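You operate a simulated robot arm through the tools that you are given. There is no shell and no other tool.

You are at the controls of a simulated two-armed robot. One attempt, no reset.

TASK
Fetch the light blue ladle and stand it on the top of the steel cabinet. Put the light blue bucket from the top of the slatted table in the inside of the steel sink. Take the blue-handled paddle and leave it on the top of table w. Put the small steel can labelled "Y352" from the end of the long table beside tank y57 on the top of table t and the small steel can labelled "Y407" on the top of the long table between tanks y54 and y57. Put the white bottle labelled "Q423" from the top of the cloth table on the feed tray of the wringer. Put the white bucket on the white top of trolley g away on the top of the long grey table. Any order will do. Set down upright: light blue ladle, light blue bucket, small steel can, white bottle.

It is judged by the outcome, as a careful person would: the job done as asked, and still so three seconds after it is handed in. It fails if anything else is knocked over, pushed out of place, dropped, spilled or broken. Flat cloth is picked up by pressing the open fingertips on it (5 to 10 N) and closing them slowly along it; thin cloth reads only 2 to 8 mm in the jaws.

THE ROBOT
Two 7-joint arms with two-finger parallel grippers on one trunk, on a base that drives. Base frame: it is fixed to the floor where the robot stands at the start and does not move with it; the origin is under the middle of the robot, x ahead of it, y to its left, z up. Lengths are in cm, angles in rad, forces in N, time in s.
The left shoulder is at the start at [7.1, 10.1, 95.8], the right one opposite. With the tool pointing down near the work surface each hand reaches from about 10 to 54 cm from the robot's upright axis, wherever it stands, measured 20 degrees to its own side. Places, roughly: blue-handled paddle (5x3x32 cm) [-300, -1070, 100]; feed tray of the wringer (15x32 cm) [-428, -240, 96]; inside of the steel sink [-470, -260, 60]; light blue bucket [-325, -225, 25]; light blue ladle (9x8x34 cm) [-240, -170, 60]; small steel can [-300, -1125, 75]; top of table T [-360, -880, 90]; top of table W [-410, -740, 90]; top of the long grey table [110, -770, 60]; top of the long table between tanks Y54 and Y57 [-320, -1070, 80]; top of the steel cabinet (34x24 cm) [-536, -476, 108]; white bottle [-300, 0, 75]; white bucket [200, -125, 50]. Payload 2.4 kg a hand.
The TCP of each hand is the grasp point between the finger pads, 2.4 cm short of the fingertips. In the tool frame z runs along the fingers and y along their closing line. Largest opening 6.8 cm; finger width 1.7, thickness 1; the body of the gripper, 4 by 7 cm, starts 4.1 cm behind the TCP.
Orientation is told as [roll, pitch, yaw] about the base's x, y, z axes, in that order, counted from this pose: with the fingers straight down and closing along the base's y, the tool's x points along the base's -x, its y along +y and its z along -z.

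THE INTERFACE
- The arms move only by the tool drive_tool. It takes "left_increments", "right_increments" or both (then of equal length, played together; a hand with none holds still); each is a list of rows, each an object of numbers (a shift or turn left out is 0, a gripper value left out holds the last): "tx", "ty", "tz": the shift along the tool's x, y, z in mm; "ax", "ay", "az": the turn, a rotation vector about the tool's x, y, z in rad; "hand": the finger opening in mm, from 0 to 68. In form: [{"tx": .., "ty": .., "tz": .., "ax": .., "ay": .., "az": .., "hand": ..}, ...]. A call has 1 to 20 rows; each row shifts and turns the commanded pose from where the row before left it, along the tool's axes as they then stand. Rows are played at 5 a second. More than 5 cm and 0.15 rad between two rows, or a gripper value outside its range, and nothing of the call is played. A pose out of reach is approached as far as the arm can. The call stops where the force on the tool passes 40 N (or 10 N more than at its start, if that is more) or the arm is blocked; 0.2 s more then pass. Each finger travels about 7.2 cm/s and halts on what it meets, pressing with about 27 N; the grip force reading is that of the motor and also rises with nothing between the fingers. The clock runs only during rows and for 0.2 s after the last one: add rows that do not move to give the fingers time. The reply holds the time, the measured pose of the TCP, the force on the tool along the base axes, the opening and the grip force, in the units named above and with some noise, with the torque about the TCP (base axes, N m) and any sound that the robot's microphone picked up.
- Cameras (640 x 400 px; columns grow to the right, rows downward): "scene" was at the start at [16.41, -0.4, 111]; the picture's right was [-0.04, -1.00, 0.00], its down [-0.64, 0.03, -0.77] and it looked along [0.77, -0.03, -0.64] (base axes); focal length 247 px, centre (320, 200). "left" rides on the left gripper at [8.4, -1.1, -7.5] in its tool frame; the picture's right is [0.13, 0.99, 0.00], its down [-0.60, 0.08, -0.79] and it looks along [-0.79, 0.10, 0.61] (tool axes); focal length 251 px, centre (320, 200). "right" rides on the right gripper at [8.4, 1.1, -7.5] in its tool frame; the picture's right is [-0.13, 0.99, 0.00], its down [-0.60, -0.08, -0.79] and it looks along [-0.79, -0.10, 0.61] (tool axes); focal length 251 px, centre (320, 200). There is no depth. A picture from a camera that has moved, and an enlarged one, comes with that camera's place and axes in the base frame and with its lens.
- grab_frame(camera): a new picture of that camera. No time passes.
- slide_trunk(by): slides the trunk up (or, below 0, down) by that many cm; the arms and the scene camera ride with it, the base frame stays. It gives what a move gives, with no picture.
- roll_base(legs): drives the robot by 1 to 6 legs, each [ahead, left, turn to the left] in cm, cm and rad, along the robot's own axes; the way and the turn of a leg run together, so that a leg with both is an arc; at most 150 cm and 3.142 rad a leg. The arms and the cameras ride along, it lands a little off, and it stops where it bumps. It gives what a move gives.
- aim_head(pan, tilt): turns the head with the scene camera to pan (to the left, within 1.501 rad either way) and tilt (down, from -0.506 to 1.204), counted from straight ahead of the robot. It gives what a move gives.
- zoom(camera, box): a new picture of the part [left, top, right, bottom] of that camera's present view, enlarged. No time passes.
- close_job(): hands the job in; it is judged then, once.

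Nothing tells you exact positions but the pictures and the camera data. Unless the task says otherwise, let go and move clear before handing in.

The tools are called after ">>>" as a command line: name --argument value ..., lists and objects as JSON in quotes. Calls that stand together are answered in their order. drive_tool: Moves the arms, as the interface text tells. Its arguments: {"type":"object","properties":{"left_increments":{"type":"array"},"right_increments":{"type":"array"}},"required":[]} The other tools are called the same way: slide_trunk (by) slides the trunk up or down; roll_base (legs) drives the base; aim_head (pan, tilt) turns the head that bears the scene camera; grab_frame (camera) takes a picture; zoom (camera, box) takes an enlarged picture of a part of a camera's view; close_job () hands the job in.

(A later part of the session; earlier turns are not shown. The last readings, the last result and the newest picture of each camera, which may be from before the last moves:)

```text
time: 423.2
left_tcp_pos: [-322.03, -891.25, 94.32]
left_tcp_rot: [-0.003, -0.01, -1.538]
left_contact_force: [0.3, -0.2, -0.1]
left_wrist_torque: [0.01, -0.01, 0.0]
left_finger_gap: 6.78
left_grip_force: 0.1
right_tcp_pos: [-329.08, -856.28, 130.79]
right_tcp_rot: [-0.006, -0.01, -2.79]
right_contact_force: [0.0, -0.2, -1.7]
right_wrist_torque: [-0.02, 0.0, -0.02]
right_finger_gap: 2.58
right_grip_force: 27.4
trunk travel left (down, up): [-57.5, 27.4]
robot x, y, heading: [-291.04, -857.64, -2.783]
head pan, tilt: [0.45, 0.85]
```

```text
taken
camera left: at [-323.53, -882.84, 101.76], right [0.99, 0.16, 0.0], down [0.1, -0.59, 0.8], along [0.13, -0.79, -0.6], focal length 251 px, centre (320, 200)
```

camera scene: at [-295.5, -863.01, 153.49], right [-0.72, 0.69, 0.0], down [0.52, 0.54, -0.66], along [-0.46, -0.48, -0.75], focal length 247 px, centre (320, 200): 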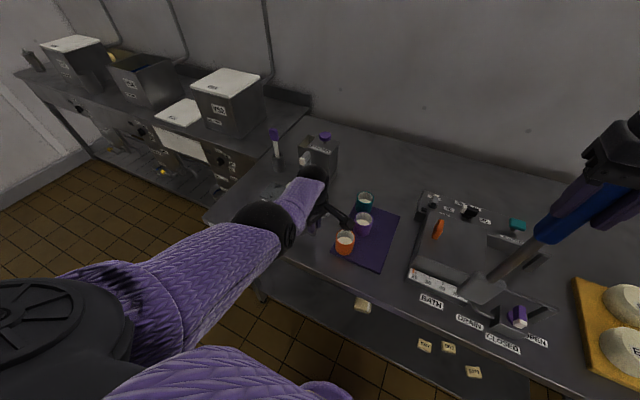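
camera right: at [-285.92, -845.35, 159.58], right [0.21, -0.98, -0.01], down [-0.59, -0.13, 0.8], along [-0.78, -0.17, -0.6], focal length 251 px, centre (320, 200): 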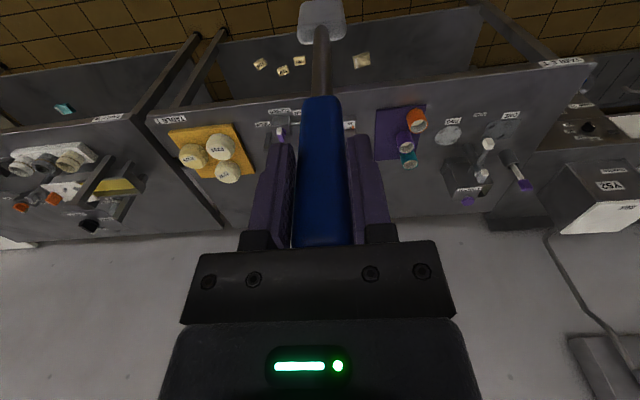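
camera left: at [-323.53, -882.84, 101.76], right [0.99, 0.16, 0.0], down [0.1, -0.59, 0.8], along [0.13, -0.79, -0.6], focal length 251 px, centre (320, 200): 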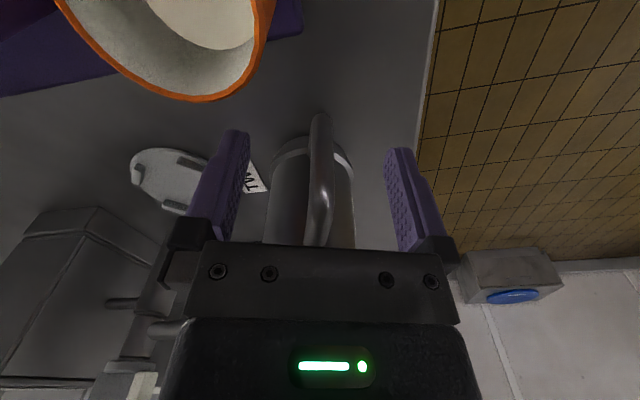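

Released with the can upright. Raising with the trunk and checking.

>>> slide_trunk --by 16

>>> grab_frame --camera "left"

>>> roll_base --legs '[[-35, 0, 0]]'

>>> aim_head --pan 0.2 --tilt 0.7

>>> grab_frame --camera "scene"

```text
time: 425.0
left_tcp_pos: [-322.12, -891.31, 110.21]
left_tcp_rot: [-0.005, -0.011, -1.539]
left_contact_force: [-0.1, -0.2, -0.6]
left_wrist_torque: [0.02, -0.02, -0.02]
left_finger_gap: 6.81
left_grip_force: 0.1
right_tcp_pos: [-329.02, -856.36, 146.85]
right_tcp_rot: [-0.007, -0.007, -2.79]
right_contact_force: [-0.7, -0.5, -2.1]
right_wrist_torque: [-0.01, 0.02, -0.02]
right_finger_gap: 2.58
right_grip_force: 26.4
trunk travel left (down, up): [-73.5, 11.4]
robot x, y, heading: [-291.21, -857.8, -2.782]
head pan, tilt: [0.45, 0.85]
```

```text
taken
camera left: at [-323.42, -882.79, 117.84], right [0.99, 0.16, -0.01], down [0.1, -0.59, 0.8], along [0.13, -0.79, -0.6], focal length 251 px, centre (320, 200)
```

left: 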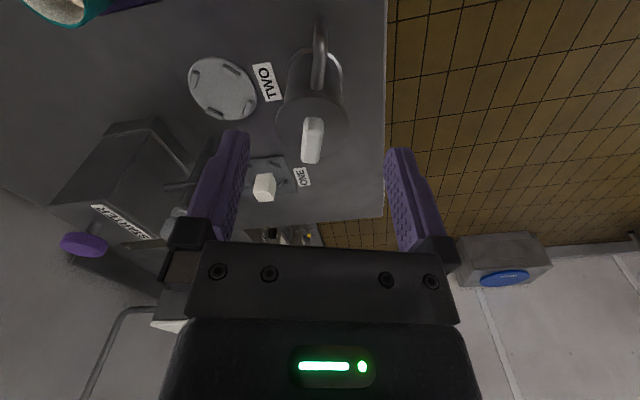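

```text
time: 427.3
left_tcp_pos: [-289.43, -879.07, 110.29]
left_tcp_rot: [-0.004, -0.012, -1.537]
left_contact_force: [-0.2, 0.6, -0.1]
left_wrist_torque: [0.02, 0.0, -0.01]
left_finger_gap: 6.8
left_grip_force: 0.0
right_tcp_pos: [-296.47, -844.05, 146.8]
right_tcp_rot: [-0.006, -0.01, -2.79]
right_contact_force: [0.6, 1.3, -1.4]
right_wrist_torque: [0.0, 0.01, -0.01]
right_finger_gap: 2.58
right_grip_force: 27.1
trunk travel left (down, up): [-73.5, 11.4]
robot x, y, heading: [-258.64, -845.77, -2.783]
head pan, tilt: [0.45, 0.85]
```

```text
time: 428.1
left_tcp_pos: [-289.61, -879.05, 110.28]
left_tcp_rot: [-0.006, -0.01, -1.539]
left_contact_force: [0.0, 0.2, 0.8]
left_wrist_torque: [0.02, 0.01, 0.01]
left_finger_gap: 6.81
left_grip_force: 0.0
right_tcp_pos: [-296.46, -844.13, 146.78]
right_tcp_rot: [-0.008, -0.008, -2.788]
right_contact_force: [-0.1, 0.1, -2.1]
right_wrist_torque: [-0.03, 0.01, -0.03]
right_finger_gap: 2.59
right_grip_force: 26.8
trunk travel left (down, up): [-73.5, 11.4]
robot x, y, heading: [-258.59, -845.46, -2.785]
head pan, tilt: [0.201, 0.7]
```

```text
taken
camera scene: at [-266.88, -850.46, 167.31], right [-0.53, 0.85, 0.0], down [0.55, 0.34, -0.76], along [-0.65, -0.41, -0.64], focal length 247 px, centre (320, 200)
```

scene: 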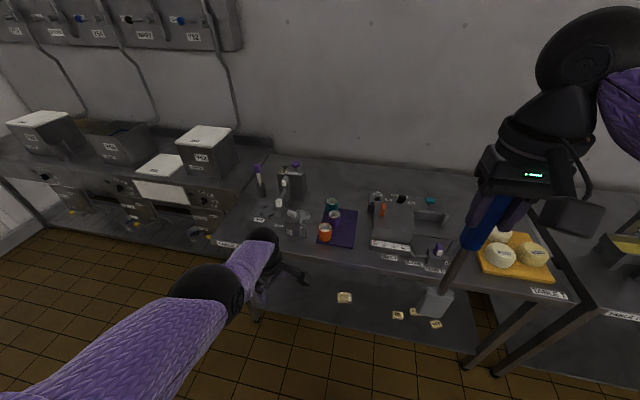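

Y352 stands upright on table T. Next I'll slide right to table W with the paddle.

>>> roll_base --legs '[[0, 0, 0.025], [-3, -140, 0]]'

>>> aim_head --pan 0.1 --tilt 0.7

>>> grab_frame --camera "scene"

>>> aim_head --pan -0.5 --tilt 0.7

>>> grab_frame --camera "scene"

```text
time: 435.2
left_tcp_pos: [-337.15, -752.54, 110.31]
left_tcp_rot: [-0.006, -0.01, -1.506]
left_contact_force: [-0.1, 1.0, -0.3]
left_wrist_torque: [-0.02, 0.0, -0.02]
left_finger_gap: 6.8
left_grip_force: 0.1
right_tcp_pos: [-345.16, -717.84, 146.8]
right_tcp_rot: [-0.006, -0.008, -2.76]
right_contact_force: [0.1, 0.9, -0.7]
right_wrist_torque: [-0.03, -0.06, 0.0]
right_finger_gap: 2.56
right_grip_force: 27.2
trunk travel left (down, up): [-73.5, 11.4]
robot x, y, heading: [-306.98, -718.11, -2.75]
head pan, tilt: [0.201, 0.7]
```

```text
time: 435.9
left_tcp_pos: [-337.11, -752.49, 110.4]
left_tcp_rot: [-0.003, -0.01, -1.507]
left_contact_force: [0.2, -0.4, 0.1]
left_wrist_torque: [-0.01, 0.02, 0.0]
left_finger_gap: 6.82
left_grip_force: 0.1
right_tcp_pos: [-345.24, -717.77, 146.82]
right_tcp_rot: [-0.006, -0.01, -2.759]
right_contact_force: [0.0, 0.2, -1.0]
right_wrist_torque: [0.02, -0.01, 0.0]
right_finger_gap: 2.57
right_grip_force: 27.0
trunk travel left (down, up): [-73.5, 11.4]
robot x, y, heading: [-307.22, -717.69, -2.75]
head pan, tilt: [0.099, 0.7]
```

```text
taken
camera scene: at [-315.78, -722.46, 167.32], right [-0.47, 0.88, 0.0], down [0.57, 0.3, -0.76], along [-0.68, -0.36, -0.64], focal length 247 px, centre (320, 200)
```

scene: 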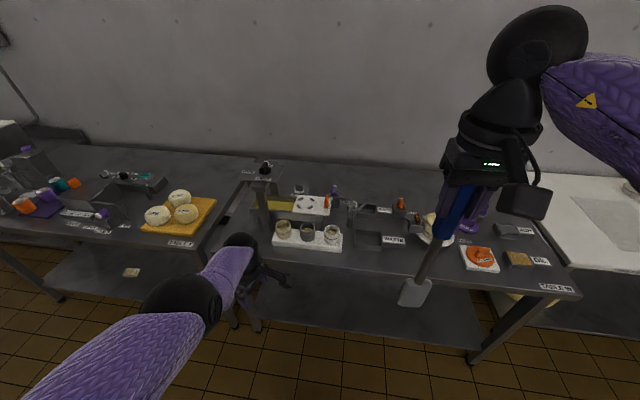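

```text
time: 436.9
left_tcp_pos: [-337.14, -752.4, 110.35]
left_tcp_rot: [-0.005, -0.011, -1.508]
left_contact_force: [0.1, -0.2, 0.5]
left_wrist_torque: [-0.02, -0.01, -0.01]
left_finger_gap: 6.79
left_grip_force: 0.1
right_tcp_pos: [-345.14, -717.82, 146.87]
right_tcp_rot: [-0.008, -0.008, -2.757]
right_contact_force: [0.4, 0.5, -1.5]
right_wrist_torque: [0.01, -0.04, -0.02]
right_finger_gap: 2.59
right_grip_force: 27.3
trunk travel left (down, up): [-73.5, 11.4]
robot x, y, heading: [-307.09, -718.2, -2.751]
head pan, tilt: [-0.499, 0.7]
```

```text
taken
camera scene: at [-316.73, -717.54, 167.32], right [0.11, 0.99, 0.0], down [0.64, -0.07, -0.76], along [-0.76, 0.08, -0.64], focal length 247 px, centre (320, 200)
```

scene: 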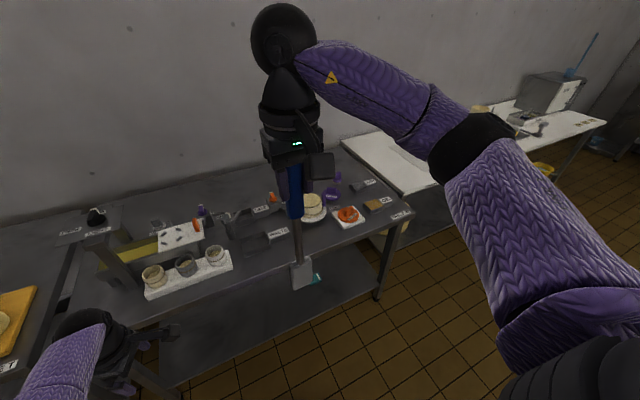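

Zooming on table W to find a free area long enough for the paddle.

>>> aim_head --pan 0.1 --tilt 0.7

>>> zoom --camera "scene" --box '[220, 140, 420, 300]'

>>> zoom --camera "scene" --box '[380, 160, 600, 320]'

```text
time: 437.9
left_tcp_pos: [-337.0, -752.53, 110.36]
left_tcp_rot: [-0.006, -0.011, -1.506]
left_contact_force: [0.5, -0.3, -0.1]
left_wrist_torque: [-0.01, 0.01, -0.03]
left_finger_gap: 6.83
left_grip_force: 0.0
right_tcp_pos: [-345.07, -717.7, 146.82]
right_tcp_rot: [-0.007, -0.01, -2.759]
right_contact_force: [-0.2, 0.6, -1.7]
right_wrist_torque: [0.0, -0.05, 0.01]
right_finger_gap: 2.57
right_grip_force: 27.3
trunk travel left (down, up): [-73.5, 11.4]
robot x, y, heading: [-307.27, -717.75, -2.757]
head pan, tilt: [0.099, 0.7]
```

```text
2.50 times, centred on (320, 220) of scene
camera zoom: at [-315.79, -722.44, 167.32], right [-0.47, 0.88, 0.0], down [0.57, 0.3, -0.76], along [-0.68, -0.36, -0.64], focal length 618 px, centre (320, 150)
```

zoom: 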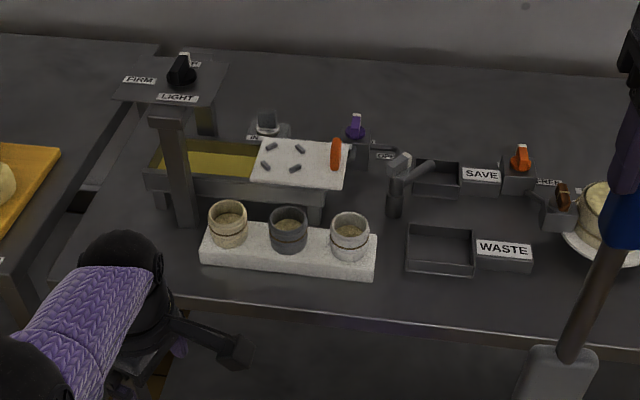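

```text
2.50 times, centred on (490, 240) of scene
camera zoom: at [-315.79, -722.44, 167.32], right [-0.47, 0.88, 0.0], down [0.57, 0.3, -0.76], along [-0.68, -0.36, -0.64], focal length 618 px, centre (-105, 100)
```

zoom: 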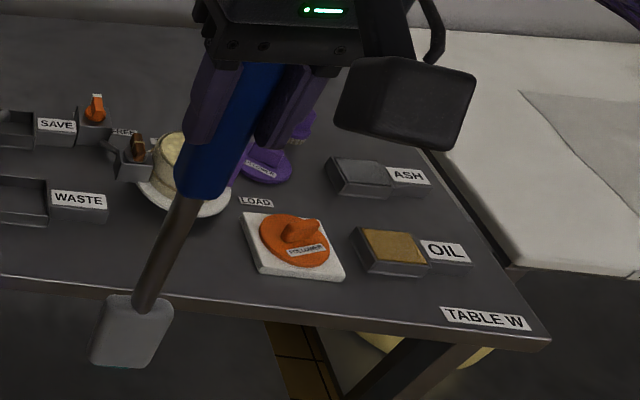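

The front-left strip of table W (v −603 to −595, starting at the front edge) can take the paddle lying straight in. I'll lower the trunk, raise the left hand clear, and pitch the right tool to bring the paddle horizontal, well away from the table.

>>> drive_tool --left_increments '[{"tz": -45}, {"tz": -45}, {"tz": -45}, {"tz": -45}, {"tz": -45}, {}]'

>>> roll_base --legs '[[-12, 40, 0]]'

>>> slide_trunk --by -32

>>> drive_tool --right_increments '[{"ay": -0.14}, {"ay": -0.14}, {"ay": -0.14}, {"ay": -0.14}, {"ay": -0.14}, {"ay": -0.14}, {}]'

>>> grab_frame --camera "scene"

```text
time: 439.3
left_tcp_pos: [-336.96, -752.46, 132.83]
left_tcp_rot: [-0.004, -0.01, -1.506]
left_contact_force: [0.3, -0.1, -0.5]
left_wrist_torque: [0.02, 0.02, 0.01]
left_finger_gap: 6.78
left_grip_force: 0.1
right_tcp_pos: [-345.12, -717.76, 146.68]
right_tcp_rot: [-0.007, -0.01, -2.757]
right_contact_force: [0.5, -0.4, -0.8]
right_wrist_torque: [-0.01, -0.03, -0.01]
right_finger_gap: 2.57
right_grip_force: 27.1
trunk travel left (down, up): [-73.5, 11.4]
robot x, y, heading: [-307.25, -718.11, -2.752]
head pan, tilt: [0.099, 0.7]
```

```text
time: 441.9
left_tcp_pos: [-310.69, -784.65, 132.97]
left_tcp_rot: [-0.006, -0.012, -1.505]
left_contact_force: [0.4, -0.1, 0.6]
left_wrist_torque: [0.0, 0.0, 0.01]
left_finger_gap: 6.78
left_grip_force: 0.0
right_tcp_pos: [-318.95, -750.06, 146.85]
right_tcp_rot: [-0.007, -0.009, -2.756]
right_contact_force: [-0.6, 0.3, -1.3]
right_wrist_torque: [-0.01, -0.03, 0.01]
right_finger_gap: 2.58
right_grip_force: 26.8
trunk travel left (down, up): [-73.5, 11.4]
robot x, y, heading: [-281.4, -749.97, -2.753]
head pan, tilt: [0.099, 0.7]
```

```text
time: 445.1
left_tcp_pos: [-310.64, -784.56, 101.04]
left_tcp_rot: [-0.005, -0.008, -1.505]
left_contact_force: [0.9, -0.4, -0.3]
left_wrist_torque: [0.01, 0.0, 0.0]
left_finger_gap: 6.78
left_grip_force: 0.1
right_tcp_pos: [-318.91, -750.15, 114.86]
right_tcp_rot: [-0.003, -0.009, -2.755]
right_contact_force: [0.3, 0.9, -1.2]
right_wrist_torque: [0.01, -0.03, -0.03]
right_finger_gap: 2.58
right_grip_force: 27.5
trunk travel left (down, up): [-41.5, 43.4]
robot x, y, heading: [-281.04, -749.96, -2.752]
head pan, tilt: [0.099, 0.7]
```

```text
time: 446.6
left_tcp_pos: [-310.66, -784.55, 100.91]
left_tcp_rot: [-0.006, -0.009, -1.504]
left_contact_force: [-0.2, 0.3, -0.9]
left_wrist_torque: [0.04, 0.0, -0.03]
left_finger_gap: 6.83
left_grip_force: 0.1
right_tcp_pos: [-318.94, -750.08, 114.8]
right_tcp_rot: [-0.007, -0.85, -2.752]
right_contact_force: [0.0, 0.6, -1.5]
right_wrist_torque: [0.07, -0.15, -0.03]
right_finger_gap: 2.58
right_grip_force: 26.8
trunk travel left (down, up): [-41.5, 43.4]
robot x, y, heading: [-281.09, -750.39, -2.749]
head pan, tilt: [0.099, 0.7]
```

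```text
taken
camera scene: at [-291.33, -755.31, 135.25], right [-0.47, 0.88, 0.0], down [0.57, 0.3, -0.76], along [-0.67, -0.36, -0.64], focal length 247 px, centre (320, 200)
```

scene: 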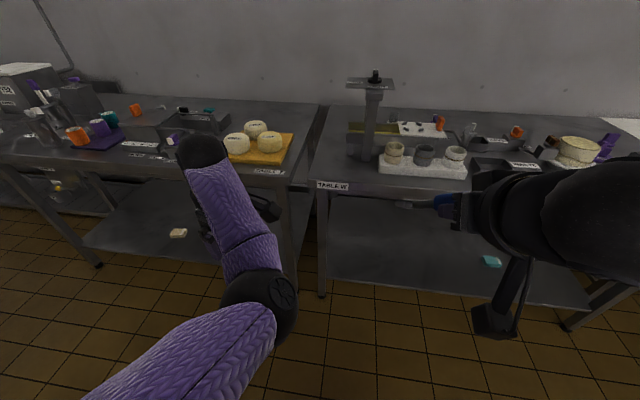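

The paddle is halfway up with no slip. I'll continue pitching to horizontal.

>>> drive_tool --right_increments '[{"ay": -0.14}, {"ay": -0.14}, {"ay": -0.14}, {"ay": -0.14}, {"ay": -0.14}, {}]'

>>> aim_head --pan -0.15 --tilt 0.6

>>> grab_frame --camera "scene"

>>> grab_frame --camera "right"

```text
time: 448.1
left_tcp_pos: [-310.67, -784.62, 100.83]
left_tcp_rot: [-0.006, -0.012, -1.505]
left_contact_force: [0.5, -0.2, 0.7]
left_wrist_torque: [0.02, 0.01, 0.01]
left_finger_gap: 6.81
left_grip_force: 0.0
right_tcp_pos: [-322.03, -751.66, 115.23]
right_tcp_rot: [-0.022, -1.266, -2.736]
right_contact_force: [-0.2, 0.3, -1.9]
right_wrist_torque: [0.06, -0.18, 0.0]
right_finger_gap: 2.59
right_grip_force: 27.7
right hand out of reach, approached as far as the arm can: row 1, 2, 3, 4, 5
trunk travel left (down, up): [-41.5, 43.4]
robot x, y, heading: [-280.83, -749.93, -2.752]
head pan, tilt: [0.099, 0.7]
```

```text
time: 448.8
left_tcp_pos: [-310.65, -784.62, 100.95]
left_tcp_rot: [-0.006, -0.011, -1.504]
left_contact_force: [-0.1, 0.3, -0.1]
left_wrist_torque: [-0.01, 0.05, -0.03]
left_finger_gap: 6.82
left_grip_force: 0.1
right_tcp_pos: [-322.05, -751.61, 115.32]
right_tcp_rot: [-0.02, -1.267, -2.737]
right_contact_force: [0.7, -0.4, -1.9]
right_wrist_torque: [0.07, -0.19, -0.01]
right_finger_gap: 2.59
right_grip_force: 26.9
trunk travel left (down, up): [-41.5, 43.4]
robot x, y, heading: [-280.92, -749.95, -2.753]
head pan, tilt: [-0.15, 0.6]
```

```text
taken
camera scene: at [-292.42, -753.42, 136.11], right [-0.24, 0.97, 0.0], down [0.55, 0.14, -0.82], along [-0.8, -0.2, -0.57], focal length 247 px, centre (320, 200)
```

scene: 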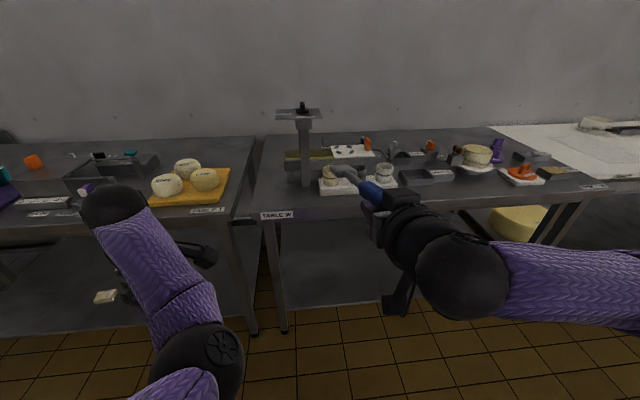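

```text
taken
camera right: at [-312.64, -749.01, 109.33], right [0.34, -0.93, 0.12], down [0.51, 0.28, 0.81], along [-0.79, -0.21, 0.57], focal length 251 px, centre (320, 200)
```

right: 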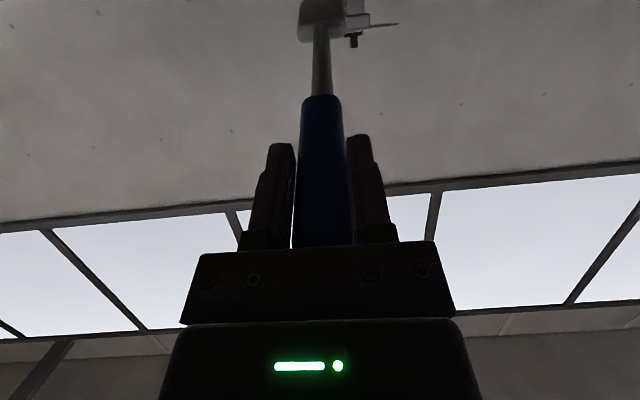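

It reached 72° before running out of room close to my body. I'll extend the hand forward and finish the pitch.

>>> drive_tool --right_increments '[{"tx": -12, "tz": 38}, {"tx": -12, "tz": 38}, {"tx": -12, "tz": 38}, {"ay": -0.1}, {"ay": -0.1}, {"ay": -0.1}, {}]'

>>> grab_frame --camera "scene"

```text
time: 450.4
left_tcp_pos: [-310.69, -784.7, 100.96]
left_tcp_rot: [-0.006, -0.011, -1.506]
left_contact_force: [0.1, 0.0, -0.2]
left_wrist_torque: [-0.01, -0.01, 0.01]
left_finger_gap: 6.81
left_grip_force: 0.0
right_tcp_pos: [-333.25, -756.21, 115.34]
right_tcp_rot: [-0.021, -1.266, -2.738]
right_contact_force: [0.8, 0.2, -1.3]
right_wrist_torque: [0.09, -0.18, 0.0]
right_finger_gap: 2.56
right_grip_force: 27.3
right hand out of reach, approached as far as the arm can: row 4, 5, 6
trunk travel left (down, up): [-41.5, 43.4]
robot x, y, heading: [-281.09, -750.18, -2.747]
head pan, tilt: [-0.15, 0.6]
```

```text
taken
camera scene: at [-292.42, -753.42, 136.11], right [-0.24, 0.97, 0.0], down [0.55, 0.13, -0.82], along [-0.8, -0.2, -0.57], focal length 247 px, centre (320, 200)
```

scene: 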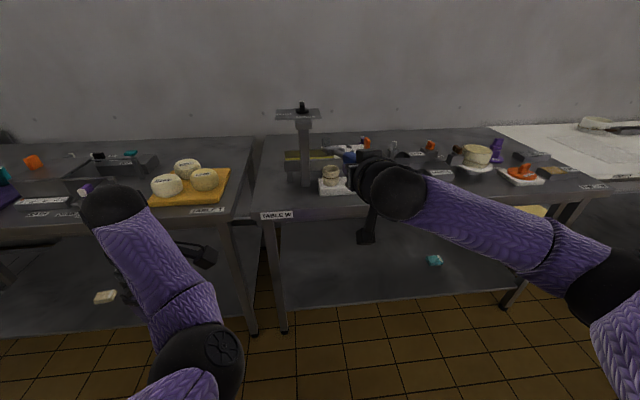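

The wrist limits the pitch at this height. I'll back off a little, raise the hand relative to the shoulder while lowering the trunk, and try again.

>>> roll_base --legs '[[-15, 0, 0]]'

>>> slide_trunk --by -28

>>> drive_tool --right_increments '[{"tx": -38, "tz": -12}, {"tx": -38, "tz": -12}, {"tx": -38, "tz": -12}, {"ay": -0.1}, {"ay": -0.1}, {"ay": -0.1}, {}]'

>>> grab_frame --camera "scene"

```text
time: 451.8
left_tcp_pos: [-296.86, -778.79, 100.83]
left_tcp_rot: [-0.005, -0.012, -1.506]
left_contact_force: [-0.1, -0.4, -1.1]
left_wrist_torque: [-0.02, 0.03, 0.01]
left_finger_gap: 6.79
left_grip_force: 0.0
right_tcp_pos: [-319.39, -750.52, 115.31]
right_tcp_rot: [-0.021, -1.266, -2.738]
right_contact_force: [0.3, -0.1, -1.2]
right_wrist_torque: [0.1, -0.2, -0.02]
right_finger_gap: 2.57
right_grip_force: 27.0
trunk travel left (down, up): [-41.5, 43.4]
robot x, y, heading: [-267.57, -744.38, -2.756]
head pan, tilt: [-0.15, 0.6]
```

```text
time: 454.6
left_tcp_pos: [-297.33, -779.11, 66.59]
left_tcp_rot: [0.156, 0.042, -1.503]
left_contact_force: [-0.6, -0.6, 0.0]
left_wrist_torque: [0.01, 0.01, -0.03]
left_finger_gap: 6.81
left_grip_force: 0.1
right_tcp_pos: [-319.51, -750.48, 87.28]
right_tcp_rot: [-0.02, -1.267, -2.737]
right_contact_force: [-0.5, -0.8, -1.7]
right_wrist_torque: [0.07, -0.18, 0.01]
right_finger_gap: 2.57
right_grip_force: 26.9
trunk travel left (down, up): [-13.5, 71.4]
robot x, y, heading: [-267.01, -744.37, -2.753]
head pan, tilt: [-0.15, 0.6]
```

```text
time: 456.2
left_tcp_pos: [-297.3, -779.12, 66.62]
left_tcp_rot: [0.158, 0.045, -1.502]
left_contact_force: [-0.8, 0.1, -0.4]
left_wrist_torque: [0.01, -0.01, -0.02]
left_finger_gap: 6.79
left_grip_force: 0.1
right_tcp_pos: [-319.29, -750.63, 99.31]
right_tcp_rot: [-1.177, -1.565, -1.578]
right_contact_force: [0.5, 0.0, -0.9]
right_wrist_torque: [0.07, -0.22, 0.0]
right_finger_gap: 2.59
right_grip_force: 26.9
trunk travel left (down, up): [-13.5, 71.4]
robot x, y, heading: [-267.8, -744.91, -2.753]
head pan, tilt: [-0.15, 0.6]
```

```text
taken
camera scene: at [-284.39, -750.09, 107.68], right [-0.24, 0.97, 0.0], down [0.55, 0.13, -0.82], along [-0.8, -0.2, -0.57], focal length 247 px, centre (320, 200)
```

scene: 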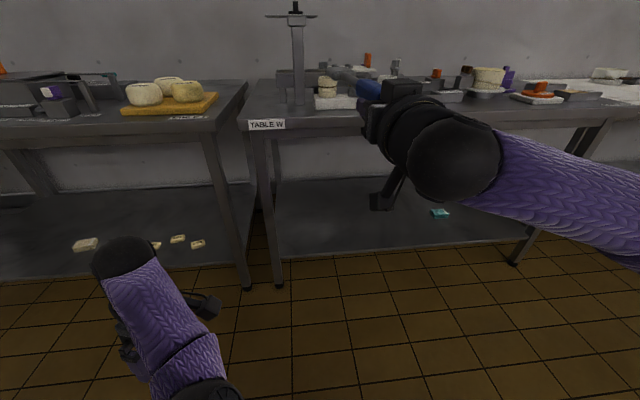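

The paddle is now horizontal. The left hand dropped low during the trunk move, so I'll raise it before approaching the table.

>>> drive_tool --left_increments '[{"tz": -45}, {"tz": -45}, {"tz": -45}, {"tz": -45}, {"tz": -45}, {"tz": -45}, {"tz": -45}, {"tz": -45}, {}]'

>>> grab_frame --camera "scene"

```text
time: 458.2
left_tcp_pos: [-299.82, -782.03, 98.48]
left_tcp_rot: [0.152, 0.042, -1.503]
left_contact_force: [1.4, 0.3, -0.6]
left_wrist_torque: [0.03, 0.01, 0.0]
left_finger_gap: 6.79
left_grip_force: 0.0
left hand out of reach, approached as far as the arm can: row 1, 2, 3, 7, 8
right_tcp_pos: [-319.26, -750.51, 99.23]
right_tcp_rot: [-1.056, -1.563, -1.702]
right_contact_force: [0.2, 0.1, -1.4]
right_wrist_torque: [0.06, -0.22, -0.01]
right_finger_gap: 2.59
right_grip_force: 27.4
trunk travel left (down, up): [-13.5, 71.4]
robot x, y, heading: [-267.34, -744.74, -2.752]
head pan, tilt: [-0.15, 0.6]
```

```text
taken
camera scene: at [-284.38, -750.09, 107.68], right [-0.24, 0.97, 0.0], down [0.55, 0.13, -0.82], along [-0.8, -0.2, -0.57], focal length 247 px, centre (320, 200)
```

scene: 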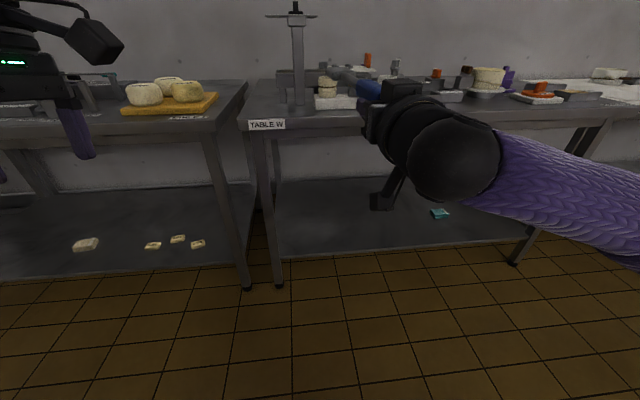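

Drawing the left hand back out of the way.

>>> drive_tool --left_increments '[{"tx": 12, "ty": 38}, {"tx": 12, "ty": 38}, {"tx": 12, "ty": 38}, {"tx": 12, "ty": 38}, {}]'

>>> roll_base --legs '[[0, 18.2, 0], [25, 0, 0]]'

>>> grab_frame --camera "scene"

```text
time: 459.4
left_tcp_pos: [-286.09, -778.82, 101.8]
left_tcp_rot: [0.157, 0.043, -1.503]
left_contact_force: [0.2, 0.0, -0.2]
left_wrist_torque: [-0.02, 0.0, 0.01]
left_finger_gap: 6.8
left_grip_force: 0.1
left hand out of reach, approached as far as the arm can: row 3, 4
right_tcp_pos: [-319.22, -750.66, 99.41]
right_tcp_rot: [-1.078, -1.563, -1.682]
right_contact_force: [0.0, -0.7, -2.1]
right_wrist_torque: [0.05, -0.2, -0.02]
right_finger_gap: 2.59
right_grip_force: 26.7
trunk travel left (down, up): [-13.5, 71.4]
robot x, y, heading: [-267.58, -744.52, -2.752]
head pan, tilt: [-0.15, 0.6]
```

```text
time: 462.4
left_tcp_pos: [-301.87, -805.35, 101.79]
left_tcp_rot: [0.155, 0.046, -1.498]
left_contact_force: [0.3, 0.1, 0.0]
left_wrist_torque: [-0.01, 0.0, 0.02]
left_finger_gap: 6.83
left_grip_force: 0.0
right_tcp_pos: [-335.29, -777.33, 99.37]
right_tcp_rot: [-1.039, -1.564, -1.715]
right_contact_force: [-0.1, -0.2, -1.5]
right_wrist_torque: [0.08, -0.2, 0.01]
right_finger_gap: 2.59
right_grip_force: 27.2
trunk travel left (down, up): [-13.5, 71.4]
robot x, y, heading: [-283.42, -770.89, -2.748]
head pan, tilt: [-0.15, 0.6]
```

```text
taken
camera scene: at [-300.6, -775.65, 108.04], right [-0.13, 0.99, 0.0], down [0.53, 0.07, -0.85], along [-0.84, -0.11, -0.53], focal length 247 px, centre (320, 200)
```

scene: 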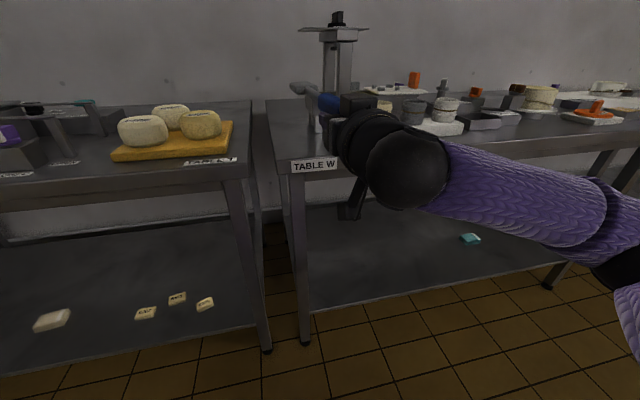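

The paddle lines up with the left strip. I'll roll the last 21 cm in above the table and check from above.

>>> roll_base --legs '[[0, -1.5, 0], [21, 0, 0]]'

>>> aim_head --pan -0.1 --tilt 0.6

>>> grab_frame --camera "scene"

>>> grab_frame --camera "right"

>>> grab_frame --camera "left"

```text
time: 464.4
left_tcp_pos: [-321.87, -812.32, 101.91]
left_tcp_rot: [0.156, 0.044, -1.492]
left_contact_force: [-0.8, 0.4, -0.3]
left_wrist_torque: [0.01, 0.02, 0.02]
left_finger_gap: 6.8
left_grip_force: 0.0
right_tcp_pos: [-355.31, -784.36, 99.11]
right_tcp_rot: [-1.033, -1.563, -1.715]
right_contact_force: [0.4, 0.4, -1.6]
right_wrist_torque: [0.08, -0.2, 0.02]
right_finger_gap: 2.6
right_grip_force: 26.5
trunk travel left (down, up): [-13.5, 71.4]
robot x, y, heading: [-303.09, -777.64, -2.742]
head pan, tilt: [-0.15, 0.6]
```

```text
time: 465.0
left_tcp_pos: [-321.83, -812.22, 101.77]
left_tcp_rot: [0.155, 0.048, -1.491]
left_contact_force: [-0.3, -0.8, -0.2]
left_wrist_torque: [-0.03, 0.01, -0.01]
left_finger_gap: 6.82
left_grip_force: 0.0
right_tcp_pos: [-355.4, -784.35, 99.16]
right_tcp_rot: [-1.009, -1.564, -1.74]
right_contact_force: [0.3, 1.0, -0.8]
right_wrist_torque: [0.04, -0.21, -0.01]
right_finger_gap: 2.55
right_grip_force: 26.8
trunk travel left (down, up): [-13.5, 71.4]
robot x, y, heading: [-303.4, -778.0, -2.741]
head pan, tilt: [-0.099, 0.6]
```

```text
taken
camera scene: at [-320.7, -782.62, 107.87], right [-0.14, 0.99, 0.0], down [0.54, 0.08, -0.84], along [-0.83, -0.12, -0.55], focal length 247 px, centre (320, 200)
```

scene: 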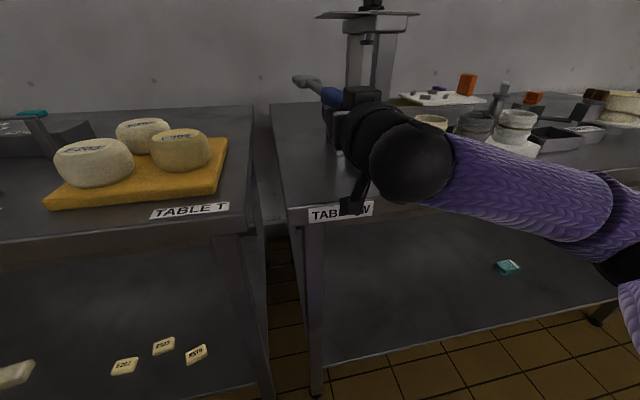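

```text
taken
camera right: at [-347.94, -782.4, 90.8], right [0.38, -0.92, 0.12], down [0.7, 0.37, 0.61], along [-0.6, -0.14, 0.78], focal length 251 px, centre (320, 200)
```

right: 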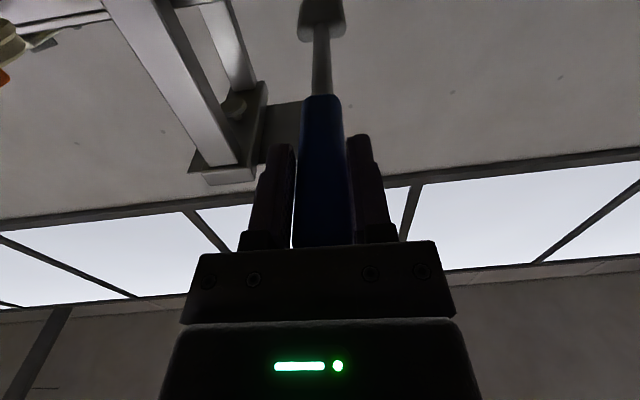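

```text
taken
camera left: at [-324.75, -804.45, 109.51], right [0.97, 0.2, 0.16], down [0.01, -0.64, 0.77], along [0.26, -0.74, -0.62], focal length 251 px, centre (320, 200)
```

left: 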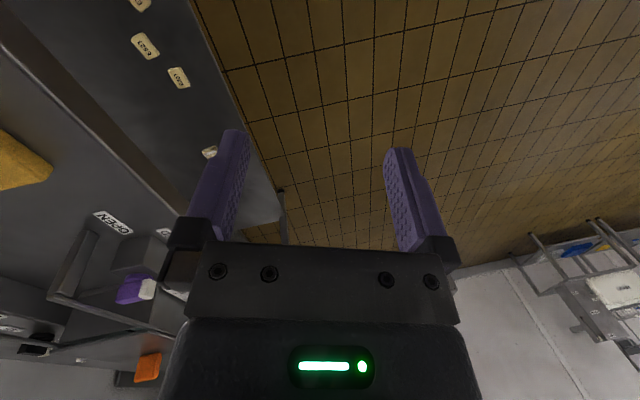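

The paddle is level, directly above the free strip and clear of the press. Lowering 8 cm, then checking.

>>> drive_tool --right_increments '[{"tx": 30}, {"tx": 30}, {"tx": 20}, {}]'

>>> grab_frame --camera "scene"

>>> zoom --camera "scene" --box '[250, 60, 450, 240]'

```text
time: 466.0
left_tcp_pos: [-321.85, -812.27, 101.79]
left_tcp_rot: [0.153, 0.046, -1.493]
left_contact_force: [0.3, 0.1, -1.3]
left_wrist_torque: [0.01, 0.0, -0.01]
left_finger_gap: 6.82
left_grip_force: 0.1
right_tcp_pos: [-355.45, -784.4, 99.38]
right_tcp_rot: [-1.026, -1.563, -1.722]
right_contact_force: [0.6, 0.0, -1.4]
right_wrist_torque: [0.07, -0.22, -0.01]
right_finger_gap: 2.58
right_grip_force: 26.9
right hand out of reach, approached as far as the arm can: row 1, 2, 3
trunk travel left (down, up): [-13.5, 71.4]
robot x, y, heading: [-303.34, -777.79, -2.742]
head pan, tilt: [-0.099, 0.6]
```

```text
taken
camera scene: at [-320.69, -782.62, 107.86], right [-0.14, 0.99, 0.0], down [0.54, 0.08, -0.84], along [-0.83, -0.12, -0.55], focal length 247 px, centre (320, 200)
```

scene: 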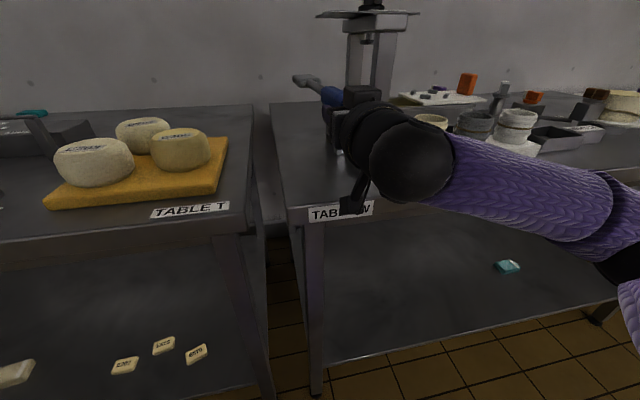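

```text
2.22 times, centred on (350, 150) of scene
camera zoom: at [-320.69, -782.62, 107.86], right [-0.14, 0.99, 0.0], down [0.54, 0.08, -0.84], along [-0.83, -0.12, -0.55], focal length 549 px, centre (253, 311)
```

zoom: 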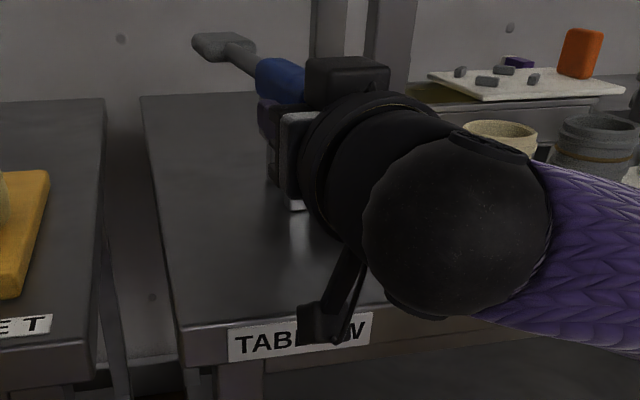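

The arm can't go lower at this pitch, so I'll lower with the trunk instead.

>>> slide_trunk --by -8

>>> grab_frame --camera "scene"

```text
time: 467.2
left_tcp_pos: [-324.24, -813.42, 91.93]
left_tcp_rot: [0.23, 0.071, -1.487]
left_contact_force: [0.2, 0.2, 0.7]
left_wrist_torque: [0.0, 0.0, 0.0]
left_finger_gap: 6.8
left_grip_force: 0.0
right_tcp_pos: [-355.54, -784.39, 91.37]
right_tcp_rot: [-1.11, -1.563, -1.642]
right_contact_force: [0.2, 0.4, -2.1]
right_wrist_torque: [0.07, -0.17, -0.01]
right_finger_gap: 2.58
right_grip_force: 26.9
trunk travel left (down, up): [-5.5, 79.4]
robot x, y, heading: [-303.69, -777.74, -2.745]
head pan, tilt: [-0.099, 0.6]
```

```text
taken
camera scene: at [-323.01, -783.92, 99.21], right [-0.17, 0.99, 0.0], down [0.57, 0.1, -0.81], along [-0.8, -0.14, -0.58], focal length 247 px, centre (320, 200)
```

scene: 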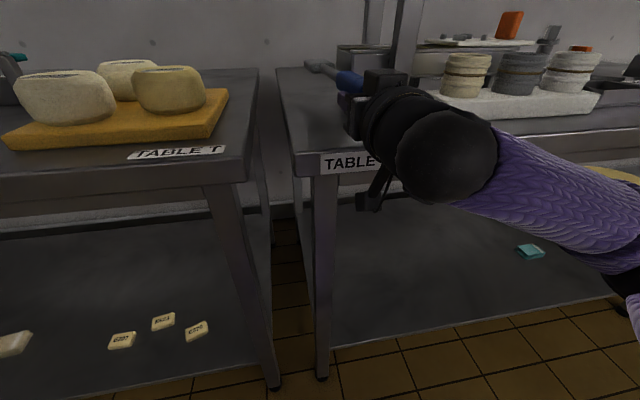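

The paddle is about 3 cm above the table. Lowering in small trunk steps.

>>> slide_trunk --by -1.5

>>> slide_trunk --by -0.7

>>> zoom --camera "scene" --box '[260, 40, 440, 200]'

```text
time: 467.8
left_tcp_pos: [-324.62, -813.66, 90.3]
left_tcp_rot: [0.242, 0.078, -1.486]
left_contact_force: [0.1, -0.4, -0.1]
left_wrist_torque: [0.0, 0.0, -0.04]
left_finger_gap: 6.82
left_grip_force: 0.1
right_tcp_pos: [-355.58, -784.28, 89.83]
right_tcp_rot: [-1.065, -1.565, -1.683]
right_contact_force: [-0.6, 0.7, -2.2]
right_wrist_torque: [0.03, -0.19, -0.02]
right_finger_gap: 2.59
right_grip_force: 27.8
trunk travel left (down, up): [-4.0, 81.0]
robot x, y, heading: [-303.64, -777.77, -2.74]
head pan, tilt: [-0.099, 0.6]
```

```text
time: 468.4
left_tcp_pos: [-324.59, -813.63, 89.57]
left_tcp_rot: [0.241, 0.079, -1.489]
left_contact_force: [0.2, 0.6, -0.6]
left_wrist_torque: [0.02, 0.01, 0.02]
left_finger_gap: 6.79
left_grip_force: 0.2
right_tcp_pos: [-355.56, -784.47, 89.15]
right_tcp_rot: [-0.983, -1.564, -1.766]
right_contact_force: [0.4, 0.0, -1.0]
right_wrist_torque: [0.09, -0.22, 0.04]
right_finger_gap: 2.6
right_grip_force: 27.5
trunk travel left (down, up): [-3.3, 81.6]
robot x, y, heading: [-303.63, -777.45, -2.744]
head pan, tilt: [-0.099, 0.6]
```

```text
2.50 times, centred on (350, 120) of scene
camera zoom: at [-323.74, -784.44, 96.94], right [-0.19, 0.98, 0.0], down [0.57, 0.11, -0.82], along [-0.8, -0.16, -0.58], focal length 618 px, centre (245, 400)
```

zoom: 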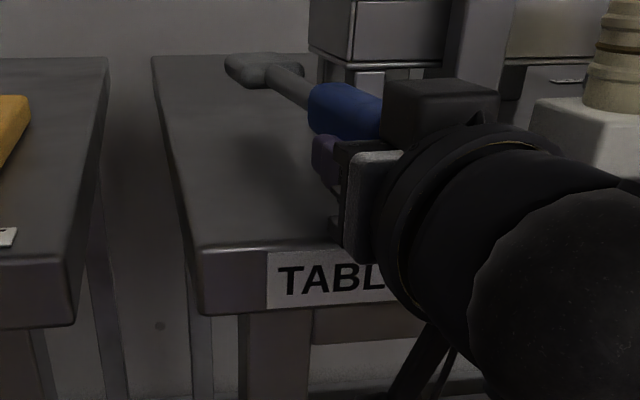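

Still about 1–2 cm up. Continuing in small steps.

>>> slide_trunk --by -0.8

>>> slide_trunk --by -0.5

>>> slide_trunk --by -0.5

>>> zoom --camera "scene" --box '[260, 40, 440, 200]'

```text
time: 468.9
left_tcp_pos: [-324.63, -813.9, 88.65]
left_tcp_rot: [0.246, 0.083, -1.485]
left_contact_force: [-0.1, -0.2, 0.2]
left_wrist_torque: [0.0, 0.01, -0.02]
left_finger_gap: 6.8
left_grip_force: 0.1
right_tcp_pos: [-355.6, -784.43, 88.33]
right_tcp_rot: [-1.065, -1.564, -1.683]
right_contact_force: [-0.7, -0.5, -0.6]
right_wrist_torque: [0.07, -0.22, -0.01]
right_finger_gap: 2.62
right_grip_force: 27.1
trunk travel left (down, up): [-2.5, 82.4]
robot x, y, heading: [-303.41, -777.75, -2.739]
head pan, tilt: [-0.099, 0.6]
```

```text
time: 469.5
left_tcp_pos: [-324.83, -813.98, 88.16]
left_tcp_rot: [0.245, 0.083, -1.484]
left_contact_force: [-0.6, -0.4, -0.6]
left_wrist_torque: [-0.02, 0.0, -0.02]
left_finger_gap: 6.79
left_grip_force: 0.0
right_tcp_pos: [-355.6, -784.45, 87.75]
right_tcp_rot: [-1.029, -1.564, -1.718]
right_contact_force: [0.3, 0.4, -3.2]
right_wrist_torque: [0.06, -0.21, 0.02]
right_finger_gap: 2.58
right_grip_force: 26.8
trunk travel left (down, up): [-2.0, 83.0]
robot x, y, heading: [-303.07, -777.68, -2.744]
head pan, tilt: [-0.099, 0.6]
```

```text
time: 470.0
left_tcp_pos: [-324.8, -813.97, 87.85]
left_tcp_rot: [0.247, 0.086, -1.485]
left_contact_force: [0.7, -1.1, -0.3]
left_wrist_torque: [0.04, 0.01, 0.01]
left_finger_gap: 6.82
left_grip_force: 0.1
right_tcp_pos: [-355.44, -784.41, 87.28]
right_tcp_rot: [-1.004, -1.564, -1.743]
right_contact_force: [0.8, -0.2, -1.6]
right_wrist_torque: [0.05, -0.23, 0.01]
right_finger_gap: 2.58
right_grip_force: 27.1
trunk travel left (down, up): [-1.5, 83.4]
robot x, y, heading: [-303.46, -777.78, -2.739]
head pan, tilt: [-0.099, 0.6]
```

```text
2.50 times, centred on (350, 120) of scene
camera zoom: at [-324.22, -785.16, 94.95], right [-0.25, 0.97, 0.0], down [0.57, 0.15, -0.81], along [-0.78, -0.2, -0.59], focal length 618 px, centre (245, 400)
```

zoom: 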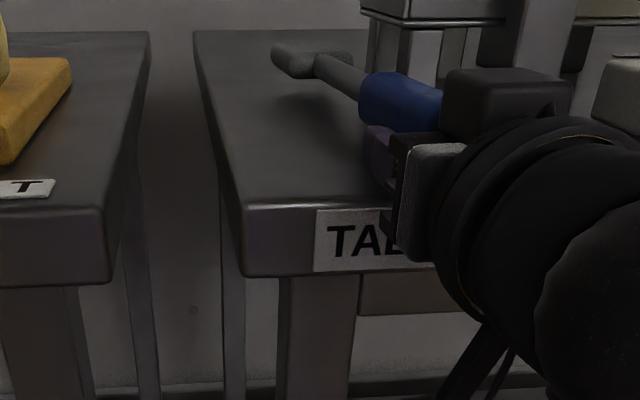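

Still no contact at 87.3; table W is lower than I thought. I'll use the remaining trunk travel.

>>> slide_trunk --by -0.7

>>> slide_trunk --by -0.7

>>> zoom --camera "scene" --box '[280, 40, 460, 200]'

```text
time: 470.6
left_tcp_pos: [-324.67, -814.24, 87.0]
left_tcp_rot: [0.247, 0.096, -1.479]
left_contact_force: [-0.4, -0.6, 0.9]
left_wrist_torque: [-0.01, 0.0, -0.01]
left_finger_gap: 6.8
left_grip_force: 0.1
right_tcp_pos: [-355.55, -784.35, 86.93]
right_tcp_rot: [-2.212, -1.567, -0.536]
right_contact_force: [-17.2, -6.4, 30.7]
right_wrist_torque: [-0.17, -0.74, -0.2]
right_finger_gap: 2.59
right_grip_force: 27.2
trunk travel left (down, up): [-0.8, 84.1]
robot x, y, heading: [-303.88, -777.79, -2.743]
head pan, tilt: [-0.099, 0.6]
```

```text
time: 470.9
left_tcp_pos: [-324.62, -814.46, 86.8]
left_tcp_rot: [0.249, 0.098, -1.479]
left_contact_force: [0.3, 1.2, 0.9]
left_wrist_torque: [0.0, 0.02, 0.01]
left_finger_gap: 6.8
left_grip_force: 0.1
right_tcp_pos: [-355.53, -784.4, 86.9]
right_tcp_rot: [-2.835, -1.563, 0.083]
right_contact_force: [0.4, -2.2, 7.7]
right_wrist_torque: [-0.06, -0.4, 0.0]
right_finger_gap: 2.6
right_grip_force: 26.9
trunk travel left (down, up): [-0.7, 84.2]
robot x, y, heading: [-303.39, -777.85, -2.745]
head pan, tilt: [-0.099, 0.6]
stopped: the force on the tool passed its limit at 55 N (the readings are from after the stop); the commanded pose is now the measured one
```

```text
2.50 times, centred on (370, 120) of scene
camera zoom: at [-323.53, -785.76, 92.51], right [-0.33, 0.94, 0.0], down [0.69, 0.24, -0.68], along [-0.65, -0.22, -0.73], focal length 618 px, centre (195, 400)
```

zoom: 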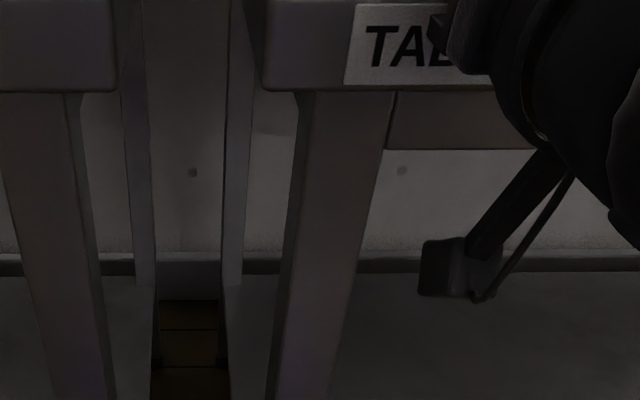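

A force limit tripped and my view has leaned oddly. I'll raise the trunk 1 cm and see what's happening before releasing anything.

>>> slide_trunk --by 1.0

>>> grab_frame --camera "scene"

>>> grab_frame --camera "right"

>>> grab_frame --camera "left"

```text
time: 471.4
left_tcp_pos: [-324.72, -814.24, 87.96]
left_tcp_rot: [0.25, 0.092, -1.482]
left_contact_force: [0.4, -0.1, 0.4]
left_wrist_torque: [0.0, 0.0, 0.01]
left_finger_gap: 6.81
left_grip_force: 0.1
right_tcp_pos: [-355.67, -784.43, 87.95]
right_tcp_rot: [-2.584, -1.564, -0.168]
right_contact_force: [0.9, 0.0, -0.8]
right_wrist_torque: [0.06, -0.18, 0.01]
right_finger_gap: 2.59
right_grip_force: 27.4
trunk travel left (down, up): [-1.7, 83.2]
robot x, y, heading: [-303.85, -777.67, -2.743]
head pan, tilt: [-0.099, 0.6]
```

```text
taken
camera scene: at [-323.92, -785.33, 94.68], right [-0.27, 0.96, 0.0], down [0.61, 0.17, -0.77], along [-0.74, -0.21, -0.63], focal length 247 px, centre (320, 200)
```

scene: 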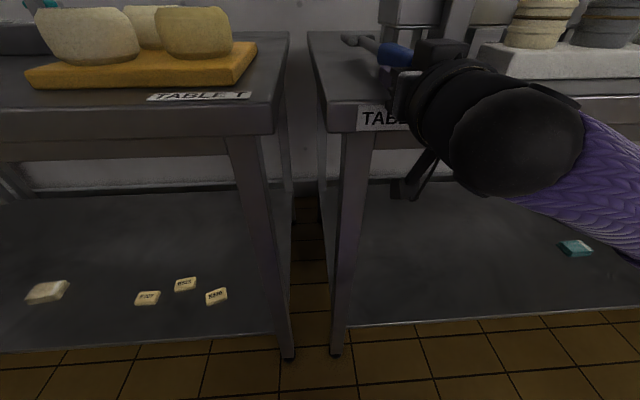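

```text
taken
camera right: at [-348.28, -782.48, 79.32], right [0.38, -0.92, 0.13], down [0.71, 0.37, 0.6], along [-0.6, -0.14, 0.79], focal length 251 px, centre (320, 200)
```

right: 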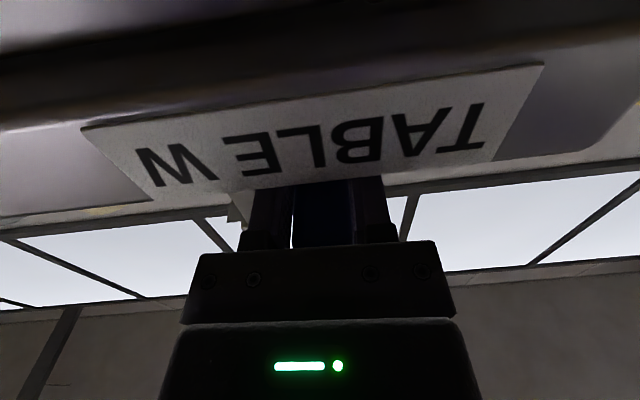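

```text
taken
camera left: at [-328.43, -806.89, 95.79], right [0.95, 0.19, 0.26], down [-0.06, -0.68, 0.73], along [0.31, -0.71, -0.63], focal length 251 px, centre (320, 200)
```

left: 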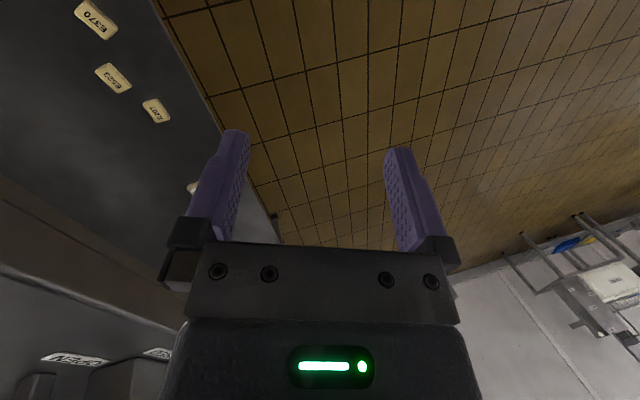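

I see now: the fingers themselves touched the table top (z≈86), with the paddle just above it. I'll tip the blade down 0.03 rad so it touches first, ease down again and then release.

>>> drive_tool --right_increments '[{"ay": 0.03}, {}]'

>>> slide_trunk --by -0.5

>>> slide_trunk --by -0.3

```text
time: 472.1
left_tcp_pos: [-324.8, -814.26, 87.97]
left_tcp_rot: [0.25, 0.093, -1.483]
left_contact_force: [0.1, -0.1, -0.2]
left_wrist_torque: [0.0, 0.01, 0.0]
left_finger_gap: 6.8
left_grip_force: 0.1
right_tcp_pos: [-355.49, -784.37, 87.84]
right_tcp_rot: [-0.137, -1.546, -2.616]
right_contact_force: [-0.5, 0.5, -1.4]
right_wrist_torque: [0.12, -0.17, 0.02]
right_finger_gap: 2.6
right_grip_force: 27.4
trunk travel left (down, up): [-1.7, 83.2]
robot x, y, heading: [-303.29, -778.18, -2.74]
head pan, tilt: [-0.099, 0.6]
```

```text
time: 472.6
left_tcp_pos: [-324.71, -814.42, 87.35]
left_tcp_rot: [0.254, 0.095, -1.479]
left_contact_force: [-1.0, -0.6, 0.2]
left_wrist_torque: [0.01, -0.02, 0.0]
left_finger_gap: 6.79
left_grip_force: 0.1
right_tcp_pos: [-355.68, -784.26, 87.49]
right_tcp_rot: [-0.157, -1.548, -2.593]
right_contact_force: [-1.2, 0.2, -1.8]
right_wrist_torque: [0.07, -0.21, -0.02]
right_finger_gap: 2.59
right_grip_force: 27.0
trunk travel left (down, up): [-1.2, 83.7]
robot x, y, heading: [-303.14, -778.06, -2.741]
head pan, tilt: [-0.099, 0.6]
```

```text
time: 473.1
left_tcp_pos: [-324.75, -814.46, 87.06]
left_tcp_rot: [0.251, 0.094, -1.482]
left_contact_force: [-0.1, 0.6, 0.3]
left_wrist_torque: [0.01, 0.0, 0.01]
left_finger_gap: 6.8
left_grip_force: 0.0
right_tcp_pos: [-355.6, -784.44, 87.09]
right_tcp_rot: [-0.151, -1.546, -2.598]
right_contact_force: [0.8, -0.2, -1.8]
right_wrist_torque: [0.08, -0.2, 0.0]
right_finger_gap: 2.58
right_grip_force: 27.1
trunk travel left (down, up): [-0.9, 84.0]
robot x, y, heading: [-303.55, -778.06, -2.741]
head pan, tilt: [-0.099, 0.6]
```

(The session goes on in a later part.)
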